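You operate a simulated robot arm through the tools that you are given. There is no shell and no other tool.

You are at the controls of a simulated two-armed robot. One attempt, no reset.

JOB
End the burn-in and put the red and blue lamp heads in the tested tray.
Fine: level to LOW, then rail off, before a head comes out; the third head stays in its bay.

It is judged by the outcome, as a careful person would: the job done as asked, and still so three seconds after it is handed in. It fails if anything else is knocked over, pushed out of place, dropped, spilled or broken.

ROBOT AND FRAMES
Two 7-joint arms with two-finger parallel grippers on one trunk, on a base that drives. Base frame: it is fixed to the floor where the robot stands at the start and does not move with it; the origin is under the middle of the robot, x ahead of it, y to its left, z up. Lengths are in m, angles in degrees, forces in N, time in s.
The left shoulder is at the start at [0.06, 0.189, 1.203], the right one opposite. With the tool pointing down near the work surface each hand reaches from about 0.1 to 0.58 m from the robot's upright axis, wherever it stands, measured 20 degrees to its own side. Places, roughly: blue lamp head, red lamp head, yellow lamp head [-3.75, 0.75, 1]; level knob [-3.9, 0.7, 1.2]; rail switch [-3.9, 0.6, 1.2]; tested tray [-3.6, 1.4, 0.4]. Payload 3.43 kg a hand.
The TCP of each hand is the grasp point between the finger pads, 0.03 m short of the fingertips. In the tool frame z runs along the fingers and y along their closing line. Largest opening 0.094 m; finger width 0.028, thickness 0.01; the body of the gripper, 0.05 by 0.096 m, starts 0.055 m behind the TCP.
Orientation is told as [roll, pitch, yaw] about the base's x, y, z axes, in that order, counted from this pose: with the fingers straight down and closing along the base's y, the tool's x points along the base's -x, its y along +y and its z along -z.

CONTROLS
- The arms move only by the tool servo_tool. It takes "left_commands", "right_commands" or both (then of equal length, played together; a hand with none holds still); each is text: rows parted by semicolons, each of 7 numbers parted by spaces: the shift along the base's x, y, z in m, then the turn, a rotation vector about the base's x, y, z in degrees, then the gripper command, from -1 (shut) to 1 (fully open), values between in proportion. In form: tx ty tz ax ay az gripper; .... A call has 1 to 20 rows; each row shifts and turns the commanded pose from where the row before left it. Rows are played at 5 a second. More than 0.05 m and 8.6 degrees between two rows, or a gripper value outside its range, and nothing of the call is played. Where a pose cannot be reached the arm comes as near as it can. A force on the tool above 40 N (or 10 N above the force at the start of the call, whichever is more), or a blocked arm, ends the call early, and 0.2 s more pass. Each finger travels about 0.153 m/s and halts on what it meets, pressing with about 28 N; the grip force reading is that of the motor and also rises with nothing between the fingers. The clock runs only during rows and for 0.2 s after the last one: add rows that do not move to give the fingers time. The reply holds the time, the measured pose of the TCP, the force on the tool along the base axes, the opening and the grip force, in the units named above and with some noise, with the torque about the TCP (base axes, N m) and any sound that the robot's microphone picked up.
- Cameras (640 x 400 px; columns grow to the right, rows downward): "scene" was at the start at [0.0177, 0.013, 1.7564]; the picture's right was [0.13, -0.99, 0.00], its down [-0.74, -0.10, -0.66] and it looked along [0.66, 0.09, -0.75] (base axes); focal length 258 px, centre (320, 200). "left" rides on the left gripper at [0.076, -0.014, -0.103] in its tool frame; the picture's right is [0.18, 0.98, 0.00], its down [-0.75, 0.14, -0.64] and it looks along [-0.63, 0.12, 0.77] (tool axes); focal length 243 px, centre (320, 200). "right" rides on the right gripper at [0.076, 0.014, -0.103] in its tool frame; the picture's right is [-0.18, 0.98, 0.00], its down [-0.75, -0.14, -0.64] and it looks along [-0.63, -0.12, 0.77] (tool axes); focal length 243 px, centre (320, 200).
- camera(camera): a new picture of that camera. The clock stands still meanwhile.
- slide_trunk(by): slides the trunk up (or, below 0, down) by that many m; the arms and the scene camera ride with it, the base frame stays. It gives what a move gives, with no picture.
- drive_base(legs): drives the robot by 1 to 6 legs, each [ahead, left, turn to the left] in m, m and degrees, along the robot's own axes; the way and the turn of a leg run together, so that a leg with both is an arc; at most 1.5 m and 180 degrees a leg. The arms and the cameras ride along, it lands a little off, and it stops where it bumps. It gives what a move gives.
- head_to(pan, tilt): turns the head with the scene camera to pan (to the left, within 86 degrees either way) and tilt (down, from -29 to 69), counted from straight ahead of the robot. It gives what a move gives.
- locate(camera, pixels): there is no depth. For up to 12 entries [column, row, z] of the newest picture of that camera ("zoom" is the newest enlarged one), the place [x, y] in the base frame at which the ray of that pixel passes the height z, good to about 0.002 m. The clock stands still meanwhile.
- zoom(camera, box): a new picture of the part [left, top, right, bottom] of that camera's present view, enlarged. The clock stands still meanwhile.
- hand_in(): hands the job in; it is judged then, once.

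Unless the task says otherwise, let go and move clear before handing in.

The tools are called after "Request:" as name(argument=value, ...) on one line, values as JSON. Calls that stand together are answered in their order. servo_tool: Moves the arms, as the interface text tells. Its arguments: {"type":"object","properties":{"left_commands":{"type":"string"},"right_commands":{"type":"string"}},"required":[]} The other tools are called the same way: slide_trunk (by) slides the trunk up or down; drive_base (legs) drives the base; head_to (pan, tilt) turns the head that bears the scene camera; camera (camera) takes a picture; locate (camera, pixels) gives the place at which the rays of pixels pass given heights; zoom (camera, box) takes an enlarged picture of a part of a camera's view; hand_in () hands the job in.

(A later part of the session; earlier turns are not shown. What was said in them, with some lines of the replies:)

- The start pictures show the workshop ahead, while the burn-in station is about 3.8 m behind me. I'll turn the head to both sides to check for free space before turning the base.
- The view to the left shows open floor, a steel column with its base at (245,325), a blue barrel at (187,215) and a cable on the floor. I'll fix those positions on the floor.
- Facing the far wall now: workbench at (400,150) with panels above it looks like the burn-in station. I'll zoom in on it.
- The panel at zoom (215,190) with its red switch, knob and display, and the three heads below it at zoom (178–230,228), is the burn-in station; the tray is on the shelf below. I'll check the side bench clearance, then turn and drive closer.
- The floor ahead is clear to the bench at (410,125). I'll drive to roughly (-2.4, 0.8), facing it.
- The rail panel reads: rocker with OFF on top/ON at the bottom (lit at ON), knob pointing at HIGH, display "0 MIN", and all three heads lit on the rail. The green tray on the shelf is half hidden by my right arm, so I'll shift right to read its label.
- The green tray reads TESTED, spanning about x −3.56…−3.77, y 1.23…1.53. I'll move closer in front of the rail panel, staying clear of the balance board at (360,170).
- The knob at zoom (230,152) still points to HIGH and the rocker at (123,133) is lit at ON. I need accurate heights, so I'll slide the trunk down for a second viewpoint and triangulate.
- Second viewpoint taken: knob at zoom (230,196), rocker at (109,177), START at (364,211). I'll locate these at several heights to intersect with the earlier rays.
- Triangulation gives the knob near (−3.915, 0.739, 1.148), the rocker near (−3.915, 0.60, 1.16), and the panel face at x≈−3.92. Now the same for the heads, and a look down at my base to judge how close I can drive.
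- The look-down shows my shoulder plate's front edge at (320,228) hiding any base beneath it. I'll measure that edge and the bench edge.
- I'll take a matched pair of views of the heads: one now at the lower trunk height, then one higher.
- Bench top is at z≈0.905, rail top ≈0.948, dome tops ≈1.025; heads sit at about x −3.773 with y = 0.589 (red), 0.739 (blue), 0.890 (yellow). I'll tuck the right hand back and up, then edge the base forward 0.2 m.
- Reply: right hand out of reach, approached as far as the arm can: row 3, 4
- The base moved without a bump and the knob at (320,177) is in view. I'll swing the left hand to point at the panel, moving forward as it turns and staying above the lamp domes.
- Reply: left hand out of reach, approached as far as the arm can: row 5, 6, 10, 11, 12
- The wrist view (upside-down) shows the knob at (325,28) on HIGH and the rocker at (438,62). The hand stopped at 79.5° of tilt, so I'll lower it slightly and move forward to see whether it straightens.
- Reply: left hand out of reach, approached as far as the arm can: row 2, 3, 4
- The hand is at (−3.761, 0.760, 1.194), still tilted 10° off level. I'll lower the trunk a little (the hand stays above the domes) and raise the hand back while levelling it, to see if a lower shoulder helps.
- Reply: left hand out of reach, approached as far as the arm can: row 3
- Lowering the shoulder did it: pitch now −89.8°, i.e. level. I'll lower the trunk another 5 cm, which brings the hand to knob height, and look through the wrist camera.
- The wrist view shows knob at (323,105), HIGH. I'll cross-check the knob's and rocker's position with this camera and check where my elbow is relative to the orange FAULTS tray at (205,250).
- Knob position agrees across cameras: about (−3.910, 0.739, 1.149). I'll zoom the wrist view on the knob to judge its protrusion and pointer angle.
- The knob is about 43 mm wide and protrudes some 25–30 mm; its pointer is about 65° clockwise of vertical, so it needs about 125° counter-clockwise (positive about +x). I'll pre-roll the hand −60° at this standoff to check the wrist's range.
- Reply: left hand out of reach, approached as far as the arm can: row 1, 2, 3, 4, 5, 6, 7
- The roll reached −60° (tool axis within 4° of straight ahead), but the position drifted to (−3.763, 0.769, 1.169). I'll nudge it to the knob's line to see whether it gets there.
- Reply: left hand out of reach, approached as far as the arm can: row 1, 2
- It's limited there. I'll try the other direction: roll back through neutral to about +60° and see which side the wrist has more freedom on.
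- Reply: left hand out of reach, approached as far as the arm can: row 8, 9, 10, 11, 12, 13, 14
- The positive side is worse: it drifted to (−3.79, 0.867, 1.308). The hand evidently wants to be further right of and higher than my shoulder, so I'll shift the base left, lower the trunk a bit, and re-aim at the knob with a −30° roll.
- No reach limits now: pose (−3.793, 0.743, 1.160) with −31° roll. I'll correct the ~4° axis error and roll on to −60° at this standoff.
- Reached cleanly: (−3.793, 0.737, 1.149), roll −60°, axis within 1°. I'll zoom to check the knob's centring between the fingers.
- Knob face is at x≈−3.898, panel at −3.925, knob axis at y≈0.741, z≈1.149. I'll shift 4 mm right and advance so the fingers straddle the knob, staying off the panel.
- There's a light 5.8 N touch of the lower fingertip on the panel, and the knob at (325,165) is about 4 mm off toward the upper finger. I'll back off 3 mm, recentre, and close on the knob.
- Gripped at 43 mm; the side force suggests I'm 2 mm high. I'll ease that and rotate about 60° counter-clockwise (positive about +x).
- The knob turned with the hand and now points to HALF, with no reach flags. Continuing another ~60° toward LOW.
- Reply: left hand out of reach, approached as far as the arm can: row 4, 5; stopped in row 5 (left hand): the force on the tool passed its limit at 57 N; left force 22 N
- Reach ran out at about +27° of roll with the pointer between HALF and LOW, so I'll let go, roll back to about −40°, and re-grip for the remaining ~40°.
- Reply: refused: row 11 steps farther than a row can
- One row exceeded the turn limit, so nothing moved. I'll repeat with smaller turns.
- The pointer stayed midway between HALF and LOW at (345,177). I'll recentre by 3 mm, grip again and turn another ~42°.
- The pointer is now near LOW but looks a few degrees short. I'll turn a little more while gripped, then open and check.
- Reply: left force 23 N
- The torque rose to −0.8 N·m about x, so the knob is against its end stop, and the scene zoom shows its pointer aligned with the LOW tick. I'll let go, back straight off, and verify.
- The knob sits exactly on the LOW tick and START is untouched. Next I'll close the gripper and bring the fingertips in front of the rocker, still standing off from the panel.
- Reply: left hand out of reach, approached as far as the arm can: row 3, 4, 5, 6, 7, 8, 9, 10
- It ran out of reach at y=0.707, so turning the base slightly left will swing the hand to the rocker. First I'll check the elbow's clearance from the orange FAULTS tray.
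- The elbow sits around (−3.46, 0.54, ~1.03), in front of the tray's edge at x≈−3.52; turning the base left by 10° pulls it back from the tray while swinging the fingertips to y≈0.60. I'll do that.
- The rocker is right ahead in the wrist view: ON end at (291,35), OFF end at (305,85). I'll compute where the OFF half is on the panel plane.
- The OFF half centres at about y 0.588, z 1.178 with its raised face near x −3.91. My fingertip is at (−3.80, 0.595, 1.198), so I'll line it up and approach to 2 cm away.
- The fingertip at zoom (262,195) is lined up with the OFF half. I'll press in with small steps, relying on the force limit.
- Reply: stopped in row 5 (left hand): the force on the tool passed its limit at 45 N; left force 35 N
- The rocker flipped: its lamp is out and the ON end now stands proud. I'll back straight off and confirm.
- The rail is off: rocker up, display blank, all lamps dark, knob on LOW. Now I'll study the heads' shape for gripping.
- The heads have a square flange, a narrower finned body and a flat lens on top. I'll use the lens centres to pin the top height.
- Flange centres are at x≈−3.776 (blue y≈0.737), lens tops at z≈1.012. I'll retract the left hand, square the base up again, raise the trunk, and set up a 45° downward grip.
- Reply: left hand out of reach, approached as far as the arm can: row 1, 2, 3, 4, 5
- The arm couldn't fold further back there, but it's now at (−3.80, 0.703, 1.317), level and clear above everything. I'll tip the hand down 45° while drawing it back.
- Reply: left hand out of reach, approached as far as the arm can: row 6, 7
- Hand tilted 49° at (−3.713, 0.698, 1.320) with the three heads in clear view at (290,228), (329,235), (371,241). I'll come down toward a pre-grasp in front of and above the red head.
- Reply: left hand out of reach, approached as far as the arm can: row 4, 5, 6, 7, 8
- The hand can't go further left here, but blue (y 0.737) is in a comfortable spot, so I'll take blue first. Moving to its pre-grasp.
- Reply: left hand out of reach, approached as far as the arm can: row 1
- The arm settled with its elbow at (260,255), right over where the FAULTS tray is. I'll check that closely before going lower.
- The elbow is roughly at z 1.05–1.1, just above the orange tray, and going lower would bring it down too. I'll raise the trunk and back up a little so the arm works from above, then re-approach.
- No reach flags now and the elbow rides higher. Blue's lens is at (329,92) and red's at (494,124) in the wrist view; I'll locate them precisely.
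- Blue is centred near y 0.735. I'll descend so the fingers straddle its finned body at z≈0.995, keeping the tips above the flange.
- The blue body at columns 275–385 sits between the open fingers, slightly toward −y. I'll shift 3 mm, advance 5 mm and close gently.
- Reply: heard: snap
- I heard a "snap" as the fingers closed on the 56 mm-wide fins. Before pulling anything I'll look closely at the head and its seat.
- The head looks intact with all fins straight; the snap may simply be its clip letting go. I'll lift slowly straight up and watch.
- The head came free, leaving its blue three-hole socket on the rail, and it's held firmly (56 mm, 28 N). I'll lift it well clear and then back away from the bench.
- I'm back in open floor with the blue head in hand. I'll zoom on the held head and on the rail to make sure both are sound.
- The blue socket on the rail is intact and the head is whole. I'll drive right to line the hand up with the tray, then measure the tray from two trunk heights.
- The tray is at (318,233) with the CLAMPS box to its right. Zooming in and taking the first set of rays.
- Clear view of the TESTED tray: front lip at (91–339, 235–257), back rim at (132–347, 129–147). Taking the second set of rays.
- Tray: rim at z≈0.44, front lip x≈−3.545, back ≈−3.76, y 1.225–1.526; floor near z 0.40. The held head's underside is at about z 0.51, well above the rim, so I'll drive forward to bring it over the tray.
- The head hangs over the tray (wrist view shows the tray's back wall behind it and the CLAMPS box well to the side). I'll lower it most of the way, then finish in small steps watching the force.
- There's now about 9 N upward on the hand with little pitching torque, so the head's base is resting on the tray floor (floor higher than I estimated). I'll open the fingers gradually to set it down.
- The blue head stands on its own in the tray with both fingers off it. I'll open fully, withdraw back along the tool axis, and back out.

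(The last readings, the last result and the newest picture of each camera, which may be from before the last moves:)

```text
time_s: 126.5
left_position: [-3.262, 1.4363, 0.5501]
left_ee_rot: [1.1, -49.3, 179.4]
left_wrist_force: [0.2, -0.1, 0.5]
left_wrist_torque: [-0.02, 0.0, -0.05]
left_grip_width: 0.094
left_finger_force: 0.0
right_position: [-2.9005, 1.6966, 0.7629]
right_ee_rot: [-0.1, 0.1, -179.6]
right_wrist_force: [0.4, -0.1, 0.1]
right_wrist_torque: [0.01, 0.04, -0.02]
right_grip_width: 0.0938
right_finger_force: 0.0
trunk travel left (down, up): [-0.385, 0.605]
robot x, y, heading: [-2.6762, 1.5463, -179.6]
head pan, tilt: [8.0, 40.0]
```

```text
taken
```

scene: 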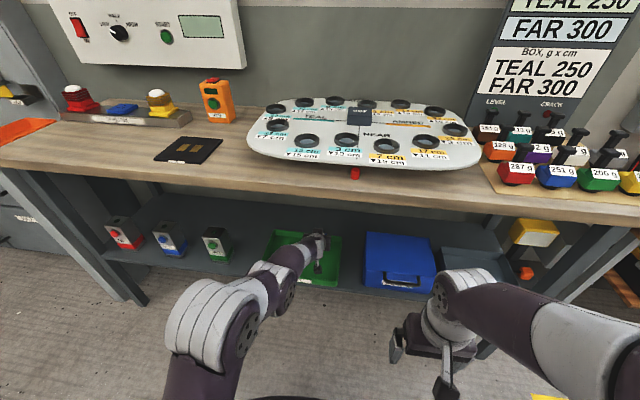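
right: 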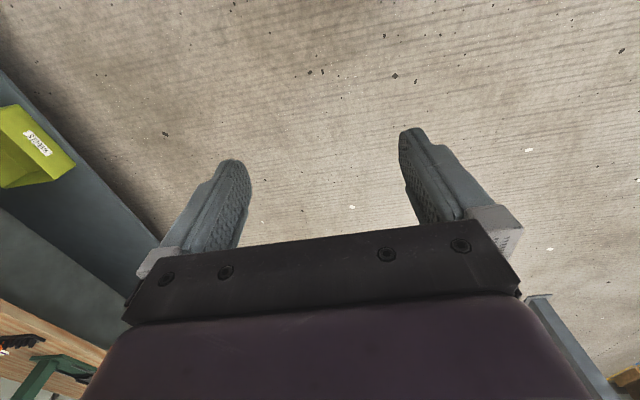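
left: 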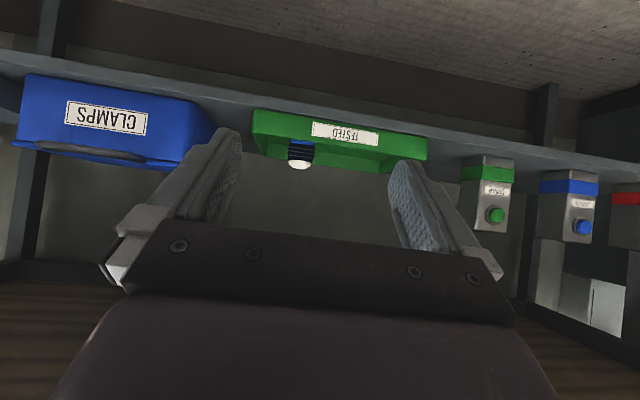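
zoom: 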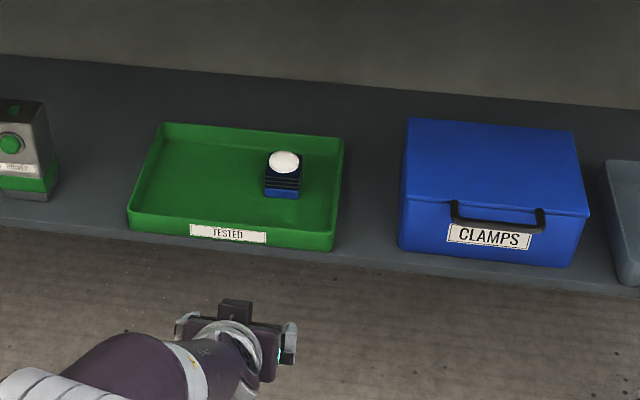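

Blue stands upright in the TESTED tray, and nothing else moved. I'll raise the trunk, go back to the rail and line up on the red head with the same arm geometry.

Request:
slide_trunk(by=0.6)

Request:
drive_base(legs=[[0, 0.85, 0]])

Request:
head_to(pan=20, tilt=45)

Request:
camera(camera="scene")

```text
refused: 0.6 is not a number from -0.4 to 0.4
```

```text
time_s: 131.0
left_position: [-3.2677, 0.5963, 0.5492]
left_ee_rot: [1.2, -49.3, 178.2]
left_wrist_force: [-0.2, -0.1, -0.2]
left_wrist_torque: [-0.02, 0.03, -0.01]
left_grip_width: 0.0939
left_finger_force: 0.1
right_position: [-2.9008, 0.8507, 0.7622]
right_ee_rot: [-0.1, 0.0, 179.3]
right_wrist_force: [-0.1, 0.1, 0.1]
right_wrist_torque: [0.0, -0.01, 0.02]
right_grip_width: 0.0939
right_finger_force: 0.1
trunk travel left (down, up): [-0.385, 0.605]
robot x, y, heading: [-2.6774, 0.6983, 179.2]
head pan, tilt: [8.0, 40.0]
```

```text
time_s: 131.7
left_position: [-3.2672, 0.5979, 0.5506]
left_ee_rot: [1.1, -49.1, 178.3]
left_wrist_force: [-0.2, -0.7, -0.4]
left_wrist_torque: [0.02, 0.0, 0.0]
left_grip_width: 0.0939
left_finger_force: 0.1
right_position: [-2.9016, 0.8508, 0.7627]
right_ee_rot: [0.1, 0.1, 179.2]
right_wrist_force: [0.7, 0.2, -0.1]
right_wrist_torque: [0.02, -0.03, -0.07]
right_grip_width: 0.0942
right_finger_force: 0.0
trunk travel left (down, up): [-0.385, 0.605]
robot x, y, heading: [-2.6807, 0.6982, 179.4]
head pan, tilt: [20.0, 45.0]
```

```text
taken
```

scene: 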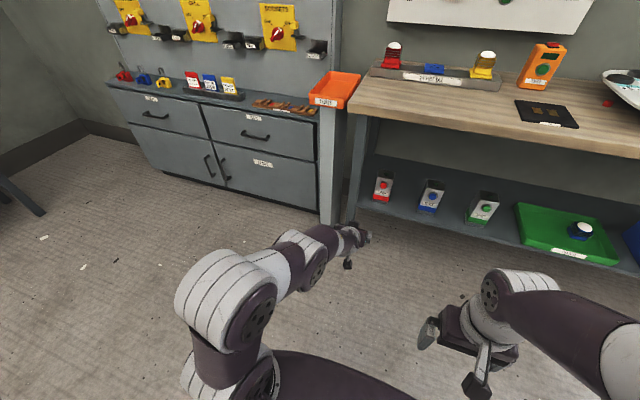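

The slide is limited to 0.4 m per call, so the base moved with the trunk still low — open floor, nothing touched. Raising in two steps now and squaring the heading.

Request:
slide_trunk(by=0.4)

Request:
slide_trunk(by=0.2)

Request:
drive_base(legs=[[0, 0, 0.6], [0.3, 0, 0]])

Request:
head_to(pan=25, tilt=50)

Request:
camera(camera="scene")

```text
time_s: 135.6
left_position: [-3.2672, 0.5963, 0.9495]
left_ee_rot: [1.3, -49.2, 178.4]
left_wrist_force: [0.5, -0.7, -0.1]
left_wrist_torque: [0.01, 0.01, -0.01]
left_grip_width: 0.094
left_finger_force: 0.1
right_position: [-2.9003, 0.8514, 1.1623]
right_ee_rot: [-0.1, 0.1, 179.2]
right_wrist_force: [-1.1, 0.6, 0.2]
right_wrist_torque: [0.03, -0.01, 0.0]
right_grip_width: 0.0941
right_finger_force: 0.1
trunk travel left (down, up): [-0.785, 0.205]
robot x, y, heading: [-2.6763, 0.698, 179.0]
head pan, tilt: [20.0, 45.0]
```

```text
time_s: 137.7
left_position: [-3.2677, 0.597, 1.1497]
left_ee_rot: [1.3, -49.2, 178.2]
left_wrist_force: [-0.7, 0.0, -0.7]
left_wrist_torque: [0.05, 0.01, -0.03]
left_grip_width: 0.094
left_finger_force: 0.1
right_position: [-2.9012, 0.85, 1.3633]
right_ee_rot: [0.1, 0.1, 179.4]
right_wrist_force: [0.0, -0.5, 0.3]
right_wrist_torque: [0.04, -0.03, -0.02]
right_grip_width: 0.094
right_finger_force: 0.0
trunk travel left (down, up): [-0.985, 0.005]
robot x, y, heading: [-2.6737, 0.698, 179.3]
head pan, tilt: [20.0, 45.0]
```

```text
time_s: 140.1
left_position: [-3.5624, 0.5912, 1.1504]
left_ee_rot: [1.2, -49.3, 179.0]
left_wrist_force: [1.0, 0.2, 0.0]
left_wrist_torque: [0.01, 0.04, 0.01]
left_grip_width: 0.0939
left_finger_force: 0.0
right_position: [-3.197, 0.8492, 1.3628]
right_ee_rot: [0.0, -0.1, 179.8]
right_wrist_force: [1.0, -0.2, 0.6]
right_wrist_torque: [0.0, -0.01, 0.0]
right_grip_width: 0.094
right_finger_force: 0.1
trunk travel left (down, up): [-0.985, 0.005]
robot x, y, heading: [-2.9765, 0.7003, 179.7]
head pan, tilt: [20.0, 45.0]
```

```text
time_s: 140.8
left_position: [-3.5642, 0.591, 1.1504]
left_ee_rot: [1.3, -49.2, 178.9]
left_wrist_force: [-0.4, 0.1, 0.7]
left_wrist_torque: [0.01, 0.03, -0.02]
left_grip_width: 0.0941
left_finger_force: 0.1
right_position: [-3.1982, 0.848, 1.3631]
right_ee_rot: [0.0, 0.1, 180.0]
right_wrist_force: [-0.5, 0.0, 0.0]
right_wrist_torque: [0.01, 0.01, -0.04]
right_grip_width: 0.0941
right_finger_force: 0.1
trunk travel left (down, up): [-0.985, 0.005]
robot x, y, heading: [-2.9752, 0.6986, 179.7]
head pan, tilt: [25.0, 50.0]
```

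```text
taken
```

scene: 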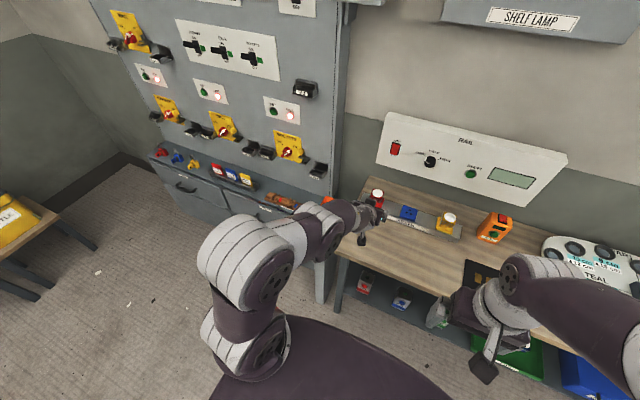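

The path is clear, and the elbow rides high of the orange tray at (328,200). Moving forward the last 14 cm to the red pre-grasp.

Request:
drive_base(legs=[[0.14, 0, 0]])

Request:
camera(camera="scene")

Request:
camera(camera="left")

```text
time_s: 142.1
left_position: [-3.7025, 0.5942, 1.1507]
left_ee_rot: [1.2, -49.3, 178.8]
left_wrist_force: [-0.1, -0.3, -0.1]
left_wrist_torque: [0.0, -0.01, 0.0]
left_grip_width: 0.0941
left_finger_force: 0.1
right_position: [-3.3363, 0.8497, 1.3636]
right_ee_rot: [0.0, -0.1, 179.8]
right_wrist_force: [0.8, -0.6, -0.7]
right_wrist_torque: [0.02, 0.02, 0.0]
right_grip_width: 0.0939
right_finger_force: 0.0
trunk travel left (down, up): [-0.985, 0.005]
robot x, y, heading: [-3.1152, 0.6985, 179.6]
head pan, tilt: [25.0, 50.0]
```

```text
taken
```

scene: 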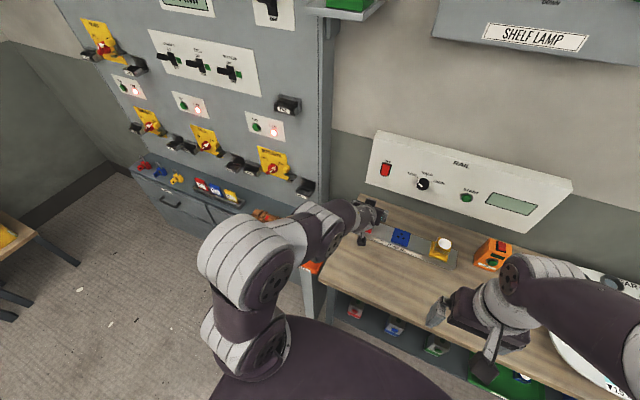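

```text
taken
```

left: 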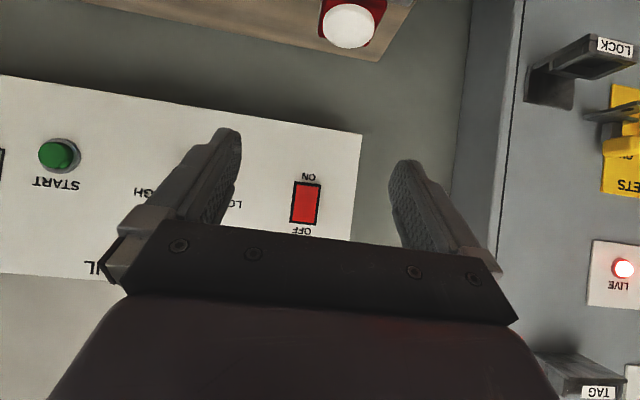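

Red's lens shows at (348,27) in the wrist view. Locating it.

Request:
locate(camera="left", pixels=[[348, 27, 1.012], [348, 27, 1.003]])

Request:
servo_tool(left_commands="0 -0.001 -0.02 0 0 0 1; 0 -0.001 -0.02 0 0 0 1; 0 0 -0.02 0 0 0 1; 0 0 0 0 0 0 1")

Request:
camera(camera="left")

Request:
zoom(camera="scene", box=[200, 180, 420, 320])

```text
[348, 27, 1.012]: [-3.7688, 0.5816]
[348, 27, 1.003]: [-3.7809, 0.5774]
```

```text
time_s: 143.1
left_position: [-3.7041, 0.5902, 1.0903]
left_ee_rot: [1.2, -49.1, 178.8]
left_wrist_force: [0.1, 0.1, 0.0]
left_wrist_torque: [0.01, -0.03, -0.02]
left_grip_width: 0.094
left_finger_force: 0.1
right_position: [-3.3393, 0.8505, 1.3627]
right_ee_rot: [-0.1, 0.0, 179.9]
right_wrist_force: [-0.5, 0.1, -0.1]
right_wrist_torque: [0.02, 0.0, -0.02]
right_grip_width: 0.0941
right_finger_force: 0.1
trunk travel left (down, up): [-0.985, 0.005]
robot x, y, heading: [-3.1173, 0.6982, 179.6]
head pan, tilt: [25.0, 50.0]
```

```text
taken
```

left: 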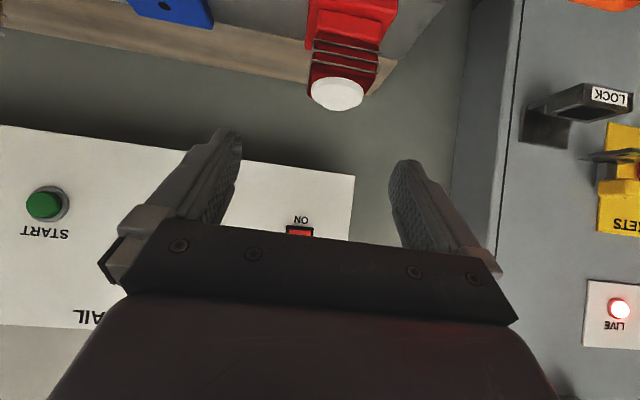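

```text
2.86 times, centred on (310, 250) of scene
```

zoom: 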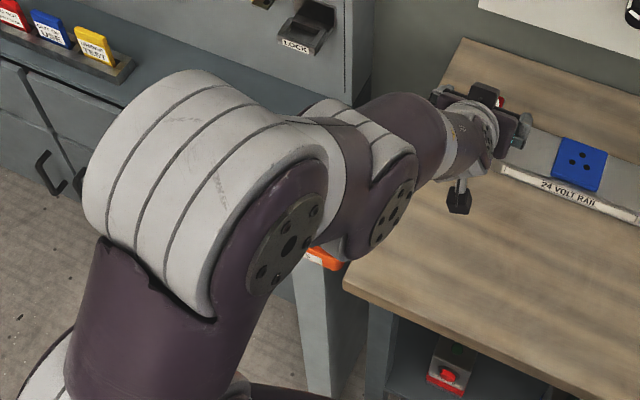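

Request:
locate(camera="left", pixels=[[337, 92, 1.012], [337, 92, 1.003]])

Request:
zoom(camera="left", box=[240, 0, 440, 120])

```text
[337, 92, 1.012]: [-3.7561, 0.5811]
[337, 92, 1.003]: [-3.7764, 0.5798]
```

```text
3.20 times, centred on (340, 60) of left
```

zoom: 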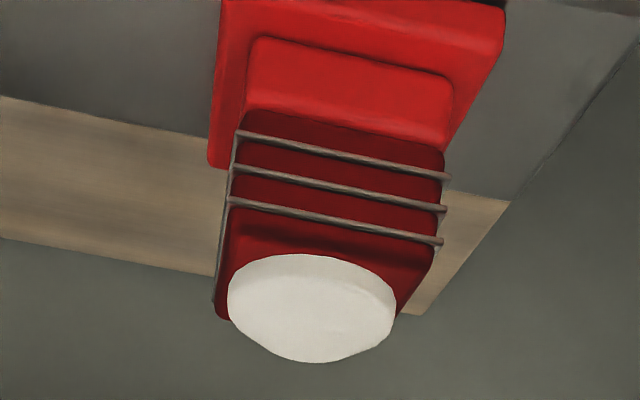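

Red centres at y≈0.578, same x as blue. Descending with the same straddle as before.

Request:
servo_tool(left_commands="-0.01 -0.003 -0.018 0 0 0 1; -0.012 -0.003 -0.019 0 0 0 1; -0.015 -0.003 -0.019 0 0 0 1; -0.015 -0.002 -0.019 0 0 0 1; -0.015 -0.0015 -0.019 0 0 0 1; 0 0 0 0 0 0 1")

Request:
camera(camera="left")

Request:
camera(camera="scene")

```text
time_s: 144.5
left_position: [-3.7702, 0.5794, 0.9945]
left_ee_rot: [1.2, -49.3, 178.8]
left_wrist_force: [-0.3, 0.8, 0.4]
left_wrist_torque: [0.03, -0.02, -0.03]
left_grip_width: 0.0941
left_finger_force: 0.1
right_position: [-3.339, 0.8499, 1.3632]
right_ee_rot: [0.0, 0.2, 179.8]
right_wrist_force: [0.3, -0.3, -0.7]
right_wrist_torque: [0.01, 0.01, -0.02]
right_grip_width: 0.0939
right_finger_force: 0.0
trunk travel left (down, up): [-0.985, 0.005]
robot x, y, heading: [-3.1146, 0.7018, 179.6]
head pan, tilt: [25.0, 50.0]
```

```text
taken
```

left: 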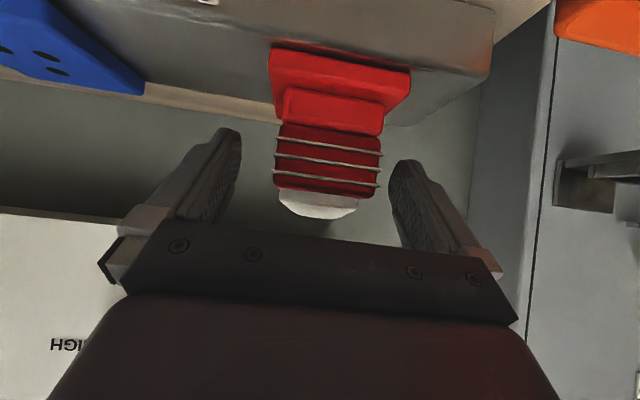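

```text
taken
```

scene: 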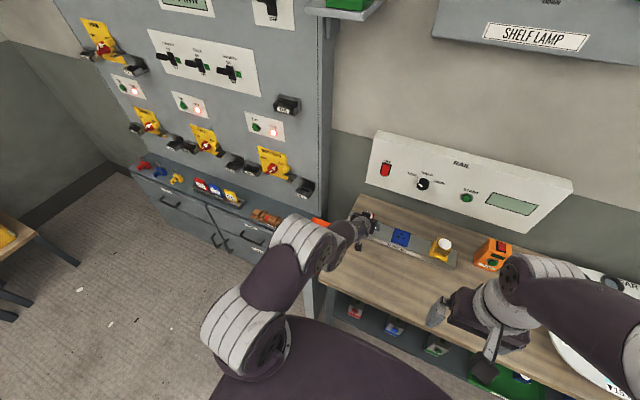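

Red sits between the fingers just like blue did. The elbow has moved nearer the orange tray, so I'll check that before gripping.

Request:
zoom(camera="scene", box=[220, 180, 420, 320])

```text
2.86 times, centred on (320, 250) of scene
```

zoom: 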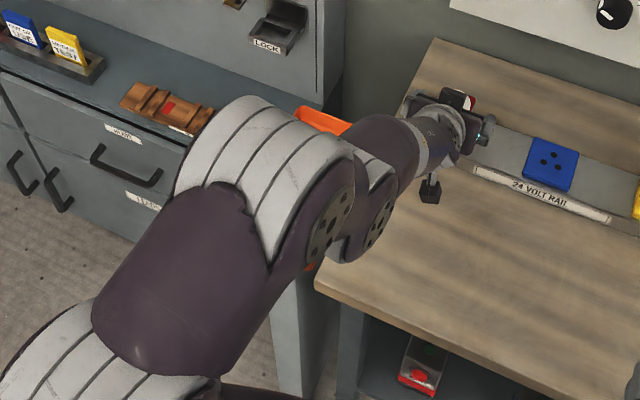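

The orange tray shows undisturbed on both sides of the elbow, which is well above it in this same relative pose used for blue. I'll make the final 6 mm adjustment and close on red.

Request:
servo_tool(left_commands="-0.007 -0.002 0.001 0 0 0 1; 0 0 0 0 0 0 0.6; 0 0 0 0 0 0 0.3; 0 0 0 0 0 0 0.1; 0 0 0 0 0 0 -0.1; 0 0 0 0 0 0 -0.3; 0 0 0 0 0 0 -0.4; 0 0 0 0 0 0 -0.4")

Request:
camera(camera="left")

```text
time_s: 146.3
left_position: [-3.7796, 0.5772, 0.9951]
left_ee_rot: [1.2, -49.1, 178.7]
left_wrist_force: [0.0, -0.1, -0.4]
left_wrist_torque: [0.01, 0.01, 0.03]
left_grip_width: 0.0557
left_finger_force: 27.7
right_position: [-3.3401, 0.8503, 1.363]
right_ee_rot: [0.0, 0.2, 179.8]
right_wrist_force: [-0.1, 0.8, 0.9]
right_wrist_torque: [0.02, 0.02, -0.01]
right_grip_width: 0.0939
right_finger_force: 0.0
trunk travel left (down, up): [-0.985, 0.005]
robot x, y, heading: [-3.1145, 0.7018, 180.0]
head pan, tilt: [25.0, 50.0]
heard: snap
```

```text
taken
```

left: 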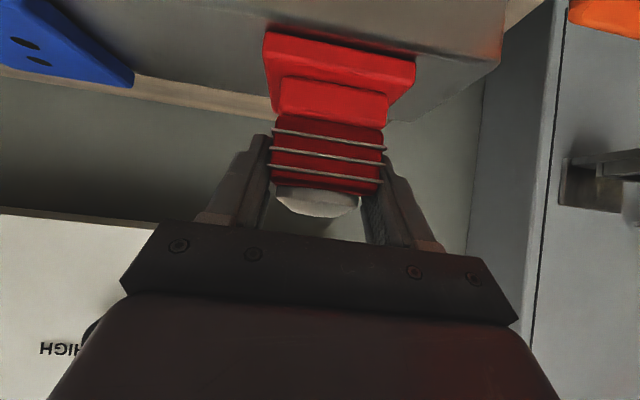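

The same "snap" at grip — it's clearly the socket latch releasing. Lifting red straight up.

Request:
servo_tool(left_commands="0 0 0.005 0 0 0 -0.5; 0 0 0.005 0 0 0 -0.5; 0 0 0.01 0 0 0 -0.5; 0 0 0.02 0 0 0 -0.5; 0 0 0.02 0 0 0 -0.5; 0 0 0.02 0 0 0 -0.5; 0 0 0.02 0 0 0 -0.5; 0 0 0.025 0 0 0 -0.5; 0 0 0.025 0 0 0 -0.5; 0 0 0 0 0 0 -0.5")

Request:
camera(camera="left")

Request:
camera(camera="scene")

```text
time_s: 148.5
left_position: [-3.779, 0.5761, 1.1451]
left_ee_rot: [1.3, -49.3, 178.7]
left_wrist_force: [0.1, -0.2, -1.4]
left_wrist_torque: [-0.03, 0.02, 0.01]
left_grip_width: 0.0557
left_finger_force: 27.8
right_position: [-3.3395, 0.8496, 1.3624]
right_ee_rot: [0.0, 0.1, 179.8]
right_wrist_force: [0.2, -0.8, -0.6]
right_wrist_torque: [0.0, 0.02, 0.03]
right_grip_width: 0.094
right_finger_force: 0.1
trunk travel left (down, up): [-0.985, 0.005]
robot x, y, heading: [-3.1154, 0.7009, 179.9]
head pan, tilt: [25.0, 50.0]
```

```text
taken
```

left: 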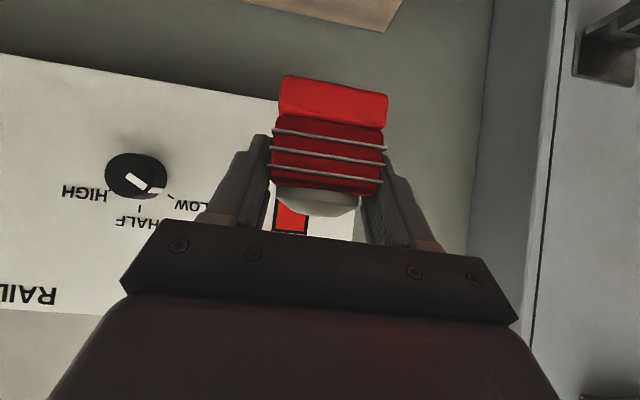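

```text
taken
```

scene: 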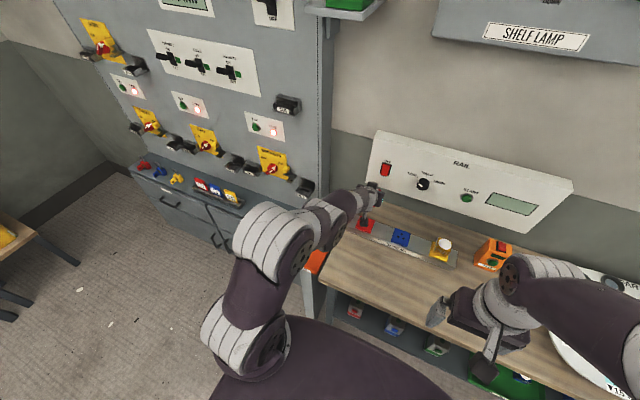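

Red is out and held firmly; the rocker and knob are unchanged and yellow is still seated. Backing away from the bench and driving over to the tray.

Request:
drive_base(legs=[[-0.46, 0, 0]])

Request:
drive_base(legs=[[0, -0.74, 0]])

Request:
slide_trunk(by=-0.4)

Request:
slide_trunk(by=-0.2)

Request:
head_to(pan=8, tilt=40)

Request:
camera(camera="scene")

```text
time_s: 151.2
left_position: [-3.3204, 0.5736, 1.1458]
left_ee_rot: [1.2, -49.1, 178.9]
left_wrist_force: [0.2, -0.2, -0.1]
left_wrist_torque: [-0.01, -0.01, 0.0]
left_grip_width: 0.0561
left_finger_force: 28.6
right_position: [-2.8817, 0.8473, 1.3623]
right_ee_rot: [-0.1, 0.1, 179.7]
right_wrist_force: [-0.1, 0.2, 0.3]
right_wrist_torque: [-0.03, -0.01, 0.01]
right_grip_width: 0.0941
right_finger_force: 0.0
trunk travel left (down, up): [-0.985, 0.005]
robot x, y, heading: [-2.6541, 0.6971, 179.9]
head pan, tilt: [25.0, 50.0]
```

```text
time_s: 155.2
left_position: [-3.316, 1.2936, 1.1469]
left_ee_rot: [1.1, -49.1, 179.2]
left_wrist_force: [0.3, -0.4, -2.0]
left_wrist_torque: [-0.01, -0.01, -0.03]
left_grip_width: 0.0556
left_finger_force: 28.1
right_position: [-2.8776, 1.57, 1.3637]
right_ee_rot: [-0.1, 0.0, 179.9]
right_wrist_force: [0.1, -0.3, -0.5]
right_wrist_torque: [-0.03, 0.01, 0.01]
right_grip_width: 0.0937
right_finger_force: 0.2
trunk travel left (down, up): [-0.985, 0.005]
robot x, y, heading: [-2.6546, 1.4221, 179.8]
head pan, tilt: [25.0, 50.0]
```

```text
time_s: 159.0
left_position: [-3.3161, 1.2933, 0.7465]
left_ee_rot: [1.3, -49.2, 179.0]
left_wrist_force: [-0.8, 0.1, -1.1]
left_wrist_torque: [0.01, 0.01, 0.01]
left_grip_width: 0.0554
left_finger_force: 27.9
right_position: [-2.8786, 1.5696, 0.9631]
right_ee_rot: [0.0, 0.0, 180.0]
right_wrist_force: [-0.3, -0.3, 0.1]
right_wrist_torque: [-0.01, -0.01, -0.02]
right_grip_width: 0.0941
right_finger_force: 0.0
trunk travel left (down, up): [-0.585, 0.405]
robot x, y, heading: [-2.6528, 1.4159, 179.9]
head pan, tilt: [25.0, 50.0]
```

```text
time_s: 161.2
left_position: [-3.3169, 1.2934, 0.5467]
left_ee_rot: [1.2, -49.2, 179.0]
left_wrist_force: [0.4, 0.3, -1.5]
left_wrist_torque: [0.02, 0.0, 0.01]
left_grip_width: 0.0555
left_finger_force: 27.4
right_position: [-2.8783, 1.5704, 0.7625]
right_ee_rot: [0.1, 0.1, 180.0]
right_wrist_force: [-0.4, -0.2, 1.2]
right_wrist_torque: [0.02, -0.04, -0.01]
right_grip_width: 0.0941
right_finger_force: 0.0
trunk travel left (down, up): [-0.385, 0.605]
robot x, y, heading: [-2.6535, 1.4216, 180.1]
head pan, tilt: [25.0, 50.0]
```

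```text
time_s: 162.0
left_position: [-3.3173, 1.2949, 0.5462]
left_ee_rot: [1.1, -49.1, 178.9]
left_wrist_force: [0.4, -0.3, -1.0]
left_wrist_torque: [0.0, -0.06, -0.01]
left_grip_width: 0.0556
left_finger_force: 28.8
right_position: [-2.877, 1.5697, 0.7632]
right_ee_rot: [-0.1, 0.1, 180.0]
right_wrist_force: [0.3, 0.1, 0.2]
right_wrist_torque: [-0.01, 0.02, 0.02]
right_grip_width: 0.0938
right_finger_force: 0.0
trunk travel left (down, up): [-0.385, 0.605]
robot x, y, heading: [-2.6552, 1.4222, 179.8]
head pan, tilt: [8.0, 40.0]
```

```text
taken
```

scene: 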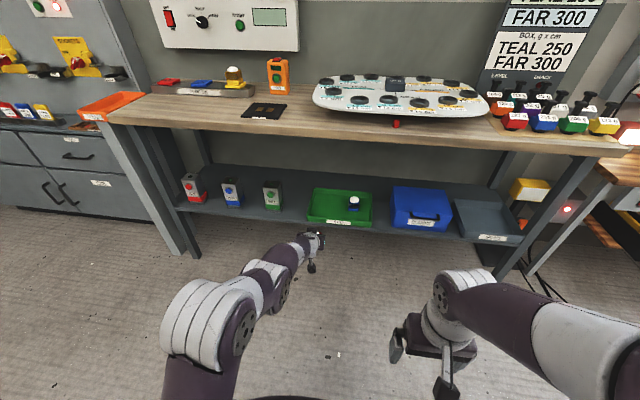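

The hand is at y 1.294 with blue at y≈1.44 in the tray. I'll drive in, shifting 2 cm right to keep clear of the tray's left wall.

Request:
drive_base(legs=[[0.318, -0.02, 0]])

Request:
camera(camera="left")

Request:
zoom(camera="scene", box=[220, 180, 420, 310])

```text
time_s: 164.1
left_position: [-3.6365, 1.3168, 0.5463]
left_ee_rot: [1.2, -49.1, 178.9]
left_wrist_force: [0.7, 0.3, -1.2]
left_wrist_torque: [0.0, 0.01, 0.05]
left_grip_width: 0.0555
left_finger_force: 27.9
right_position: [-3.1982, 1.5909, 0.7626]
right_ee_rot: [0.0, 0.2, 179.8]
right_wrist_force: [0.1, 0.3, 0.9]
right_wrist_torque: [0.02, -0.02, -0.01]
right_grip_width: 0.0943
right_finger_force: 0.1
trunk travel left (down, up): [-0.385, 0.605]
robot x, y, heading: [-2.973, 1.4422, 179.7]
head pan, tilt: [8.0, 40.0]
```

```text
taken
```

left: 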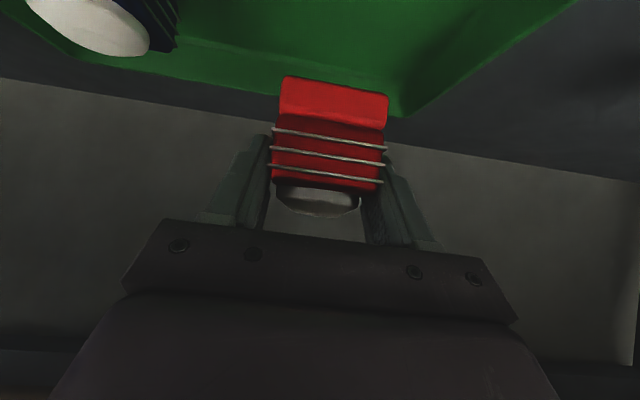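

```text
3.08 times, centred on (320, 245) of scene
```

zoom: 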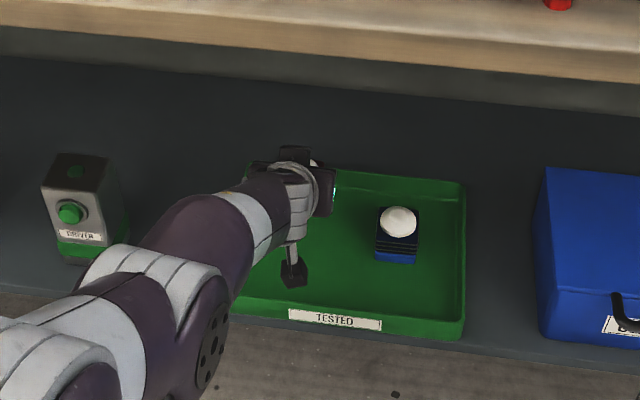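

Red is over the left part of the tray with blue 12 cm away. Lowering to just above the floor level found before.

Request:
servo_tool(left_commands="0 0 -0.02 0 0 0 -0.5; 0 0 -0.02 0 0 0 -0.5; 0 0 -0.02 0 0 0 -0.5; 0 0 -0.011 0 0 0 -0.5; 0 0 0 0 0 0 -0.5")

Request:
camera(camera="left")

```text
time_s: 165.3
left_position: [-3.6375, 1.3175, 0.4737]
left_ee_rot: [1.1, -49.3, 178.9]
left_wrist_force: [0.4, 0.2, -1.3]
left_wrist_torque: [-0.01, 0.01, 0.0]
left_grip_width: 0.0555
left_finger_force: 28.4
right_position: [-3.1972, 1.5905, 0.7637]
right_ee_rot: [-0.1, 0.1, 179.8]
right_wrist_force: [0.5, 0.3, -1.1]
right_wrist_torque: [0.0, 0.01, -0.01]
right_grip_width: 0.0943
right_finger_force: 0.0
trunk travel left (down, up): [-0.385, 0.605]
robot x, y, heading: [-2.9741, 1.4409, 180.0]
head pan, tilt: [8.0, 40.0]
```

```text
taken
```

left: 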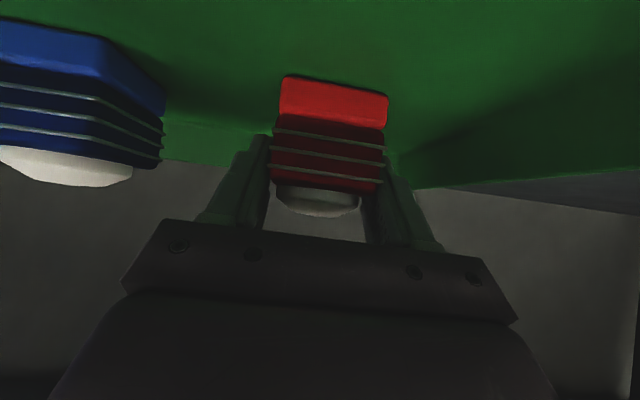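

No contact yet at z 0.474 (force −1.3 N, just the head's weight). Going down in 1–1.5 mm steps.

Request:
servo_tool(left_commands="0 0 -0.0015 0 0 0 -0.5; 0 0 -0.0015 0 0 0 -0.5; 0 0 0 0 0 0 -0.5")

```text
time_s: 166.1
left_position: [-3.6373, 1.3174, 0.4729]
left_ee_rot: [1.3, -49.4, 178.8]
left_wrist_force: [-2.1, -0.1, 6.5]
left_wrist_torque: [0.24, -0.05, 0.07]
left_grip_width: 0.0555
left_finger_force: 28.1
right_position: [-3.1977, 1.5918, 0.7629]
right_ee_rot: [0.0, -0.1, 179.8]
right_wrist_force: [0.3, -1.3, 0.1]
right_wrist_torque: [-0.02, -0.02, -0.01]
right_grip_width: 0.094
right_finger_force: 0.0
trunk travel left (down, up): [-0.385, 0.605]
robot x, y, heading: [-2.9746, 1.4431, 179.8]
head pan, tilt: [8.0, 40.0]
```

Contact: the vertical force turned to +6.5 N, so red rests on the tray floor. Opening gradually, then withdrawing along the tool axis.

Request:
servo_tool(left_commands="0 0 0.001 0 0 0 -0.5; 0 0 0 0 0 0 0.25; 0 0 0 0 0 0 0.4; 0 0 0 0 0 0 0.55; 0 0 0 0 0 0 0.7; 0 0 0 0 0 0 0.7")

Request:
camera(camera="left")

```text
time_s: 167.5
left_position: [-3.6355, 1.317, 0.4734]
left_ee_rot: [1.2, -49.2, 178.9]
left_wrist_force: [0.1, 0.4, -0.3]
left_wrist_torque: [0.01, -0.01, 0.02]
left_grip_width: 0.0799
left_finger_force: 0.0
right_position: [-3.1969, 1.5911, 0.7637]
right_ee_rot: [0.0, 0.2, 179.9]
right_wrist_force: [-0.3, -0.2, 0.3]
right_wrist_torque: [0.0, -0.01, 0.02]
right_grip_width: 0.094
right_finger_force: 0.1
trunk travel left (down, up): [-0.385, 0.605]
robot x, y, heading: [-2.9729, 1.4408, 179.9]
head pan, tilt: [8.0, 40.0]
```

```text
taken
```

left: 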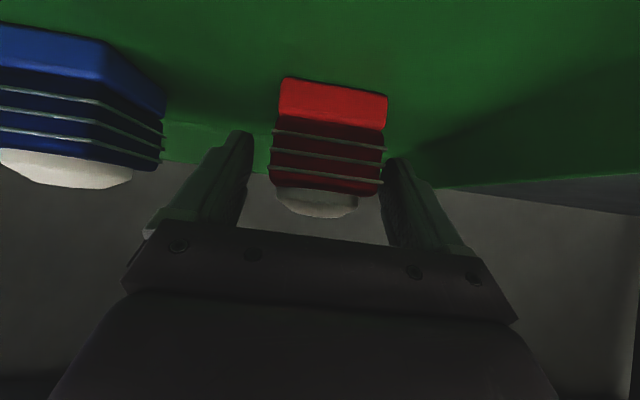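

Red stands free. Opening the last bit and withdrawing up and back.

Request:
servo_tool(left_commands="0 0 0 0 0 0 0.9; 0 0 0 0 0 0 0.95; 0.012 0 0.012 0 0 0 0.95; 0.02 0 0.02 0 0 0 0.95; 0.02 0 0.02 0 0 0 0.95; 0.02 0 0.025 0 0 0 0.95; 0 0 0 0 0 0 0.95")

Request:
drive_base(legs=[[-0.4, 0, 0]])

Request:
zoom(camera="scene", box=[240, 140, 440, 265])

Request:
camera(camera="scene")

```text
time_s: 169.1
left_position: [-3.5652, 1.3165, 0.5506]
left_ee_rot: [1.1, -49.1, 179.0]
left_wrist_force: [-0.9, 0.2, 0.3]
left_wrist_torque: [-0.01, -0.01, 0.03]
left_grip_width: 0.0916
left_finger_force: 0.1
right_position: [-3.1985, 1.5916, 0.7619]
right_ee_rot: [0.0, 0.1, 179.9]
right_wrist_force: [-1.2, -0.2, 0.1]
right_wrist_torque: [0.02, -0.03, 0.0]
right_grip_width: 0.0941
right_finger_force: 0.0
trunk travel left (down, up): [-0.385, 0.605]
robot x, y, heading: [-2.9732, 1.4383, 180.0]
head pan, tilt: [8.0, 40.0]
```

```text
time_s: 171.6
left_position: [-3.163, 1.3132, 0.5505]
left_ee_rot: [1.1, -49.2, 179.3]
left_wrist_force: [-0.2, 0.5, 0.6]
left_wrist_torque: [-0.02, -0.01, -0.02]
left_grip_width: 0.0919
left_finger_force: 0.1
right_position: [-2.7964, 1.5905, 0.7625]
right_ee_rot: [0.0, 0.1, -179.8]
right_wrist_force: [0.0, -1.2, 0.0]
right_wrist_torque: [0.02, -0.03, 0.03]
right_grip_width: 0.0939
right_finger_force: 0.1
trunk travel left (down, up): [-0.385, 0.605]
robot x, y, heading: [-2.5706, 1.4367, -179.9]
head pan, tilt: [8.0, 40.0]
```

```text
3.20 times, centred on (340, 202) of scene
```

zoom: 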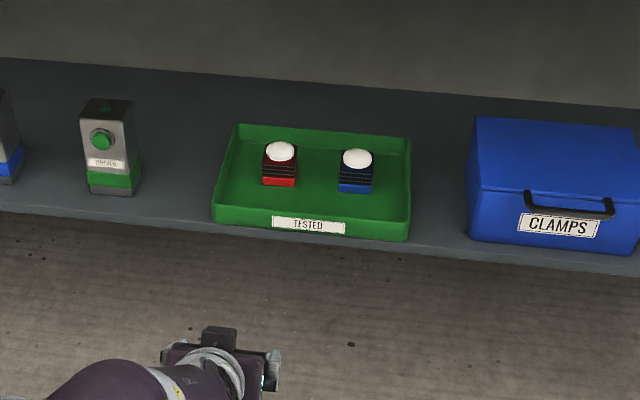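

```text
taken
```

scene: 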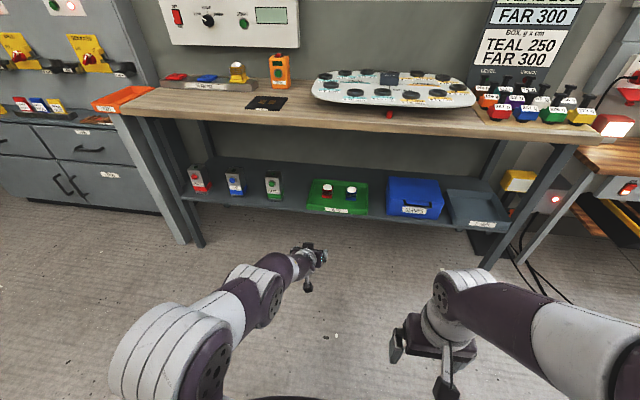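

Both heads stand upright in the TESTED tray. A last check of the panel, the yellow head and the FAULTS tray before handing in.

Request:
zoom(camera="scene", box=[80, 0, 320, 130])

Request:
head_to(pan=20, tilt=15)

Request:
zoom(camera="scene", box=[180, 60, 400, 260])

```text
2.67 times, centred on (200, 65) of scene
```

zoom: 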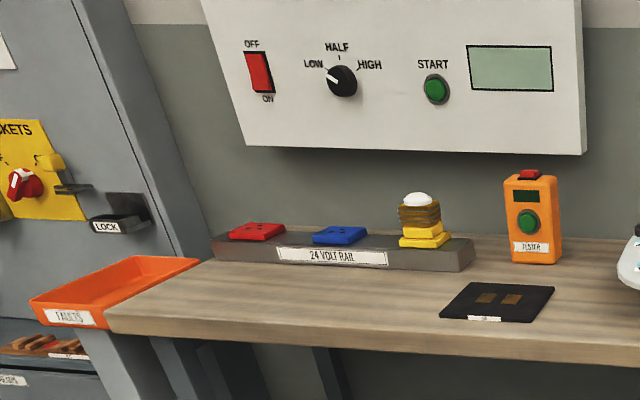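

```text
time_s: 172.5
left_position: [-3.1624, 1.3135, 0.5507]
left_ee_rot: [1.2, -49.2, 179.3]
left_wrist_force: [-0.2, -0.9, -0.9]
left_wrist_torque: [0.03, 0.0, -0.04]
left_grip_width: 0.0917
left_finger_force: 0.0
right_position: [-2.7975, 1.5899, 0.764]
right_ee_rot: [-0.1, 0.0, -179.8]
right_wrist_force: [0.5, 0.7, -0.4]
right_wrist_torque: [0.03, -0.03, 0.03]
right_grip_width: 0.0941
right_finger_force: 0.1
trunk travel left (down, up): [-0.385, 0.605]
robot x, y, heading: [-2.5725, 1.4401, -179.8]
head pan, tilt: [20.0, 15.0]
```

```text
2.00 times, centred on (290, 160) of scene
```

zoom: 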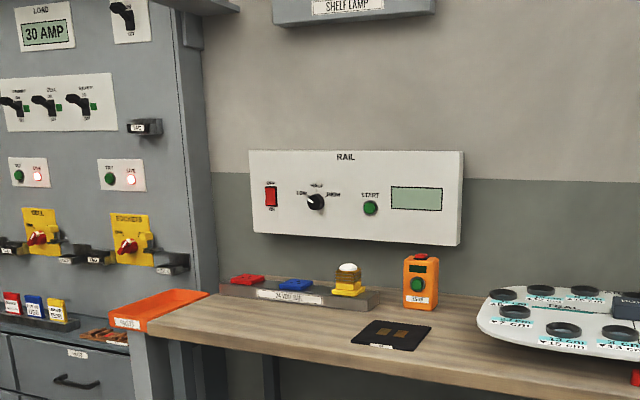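

The rail is off, the knob is on LOW, the display is blank, yellow is still in its bay, and the red and blue heads stand in the TESTED tray. The surroundings look undisturbed and both hands are clear, so I'm handing in.

Request:
hand_in()

```text
The job is handed in.
```

The burn-in is ended, and the red and blue lamp heads are standing upright in the TESTED tray. I've handed the job in; the judge's result hasn't come back.

- **Shutdown order:** I turned the level knob from HIGH to LOW, then switched the rail off, and only after that pulled a head. The display is blank and the lamps are dark.
- **Heads:** Blue came out first, then red. Each gave a "snap" as the gripper closed. I took that to be the socket latch letting go, since the heads and sockets looked whole afterwards.
- **Yellow head:** It is still seated in its bay.
- **Surroundings:** In the final pictures nothing else had moved, including the FAULTS tray, the tester and the balance board. Both hands were empty and clear of the bench when I handed in.
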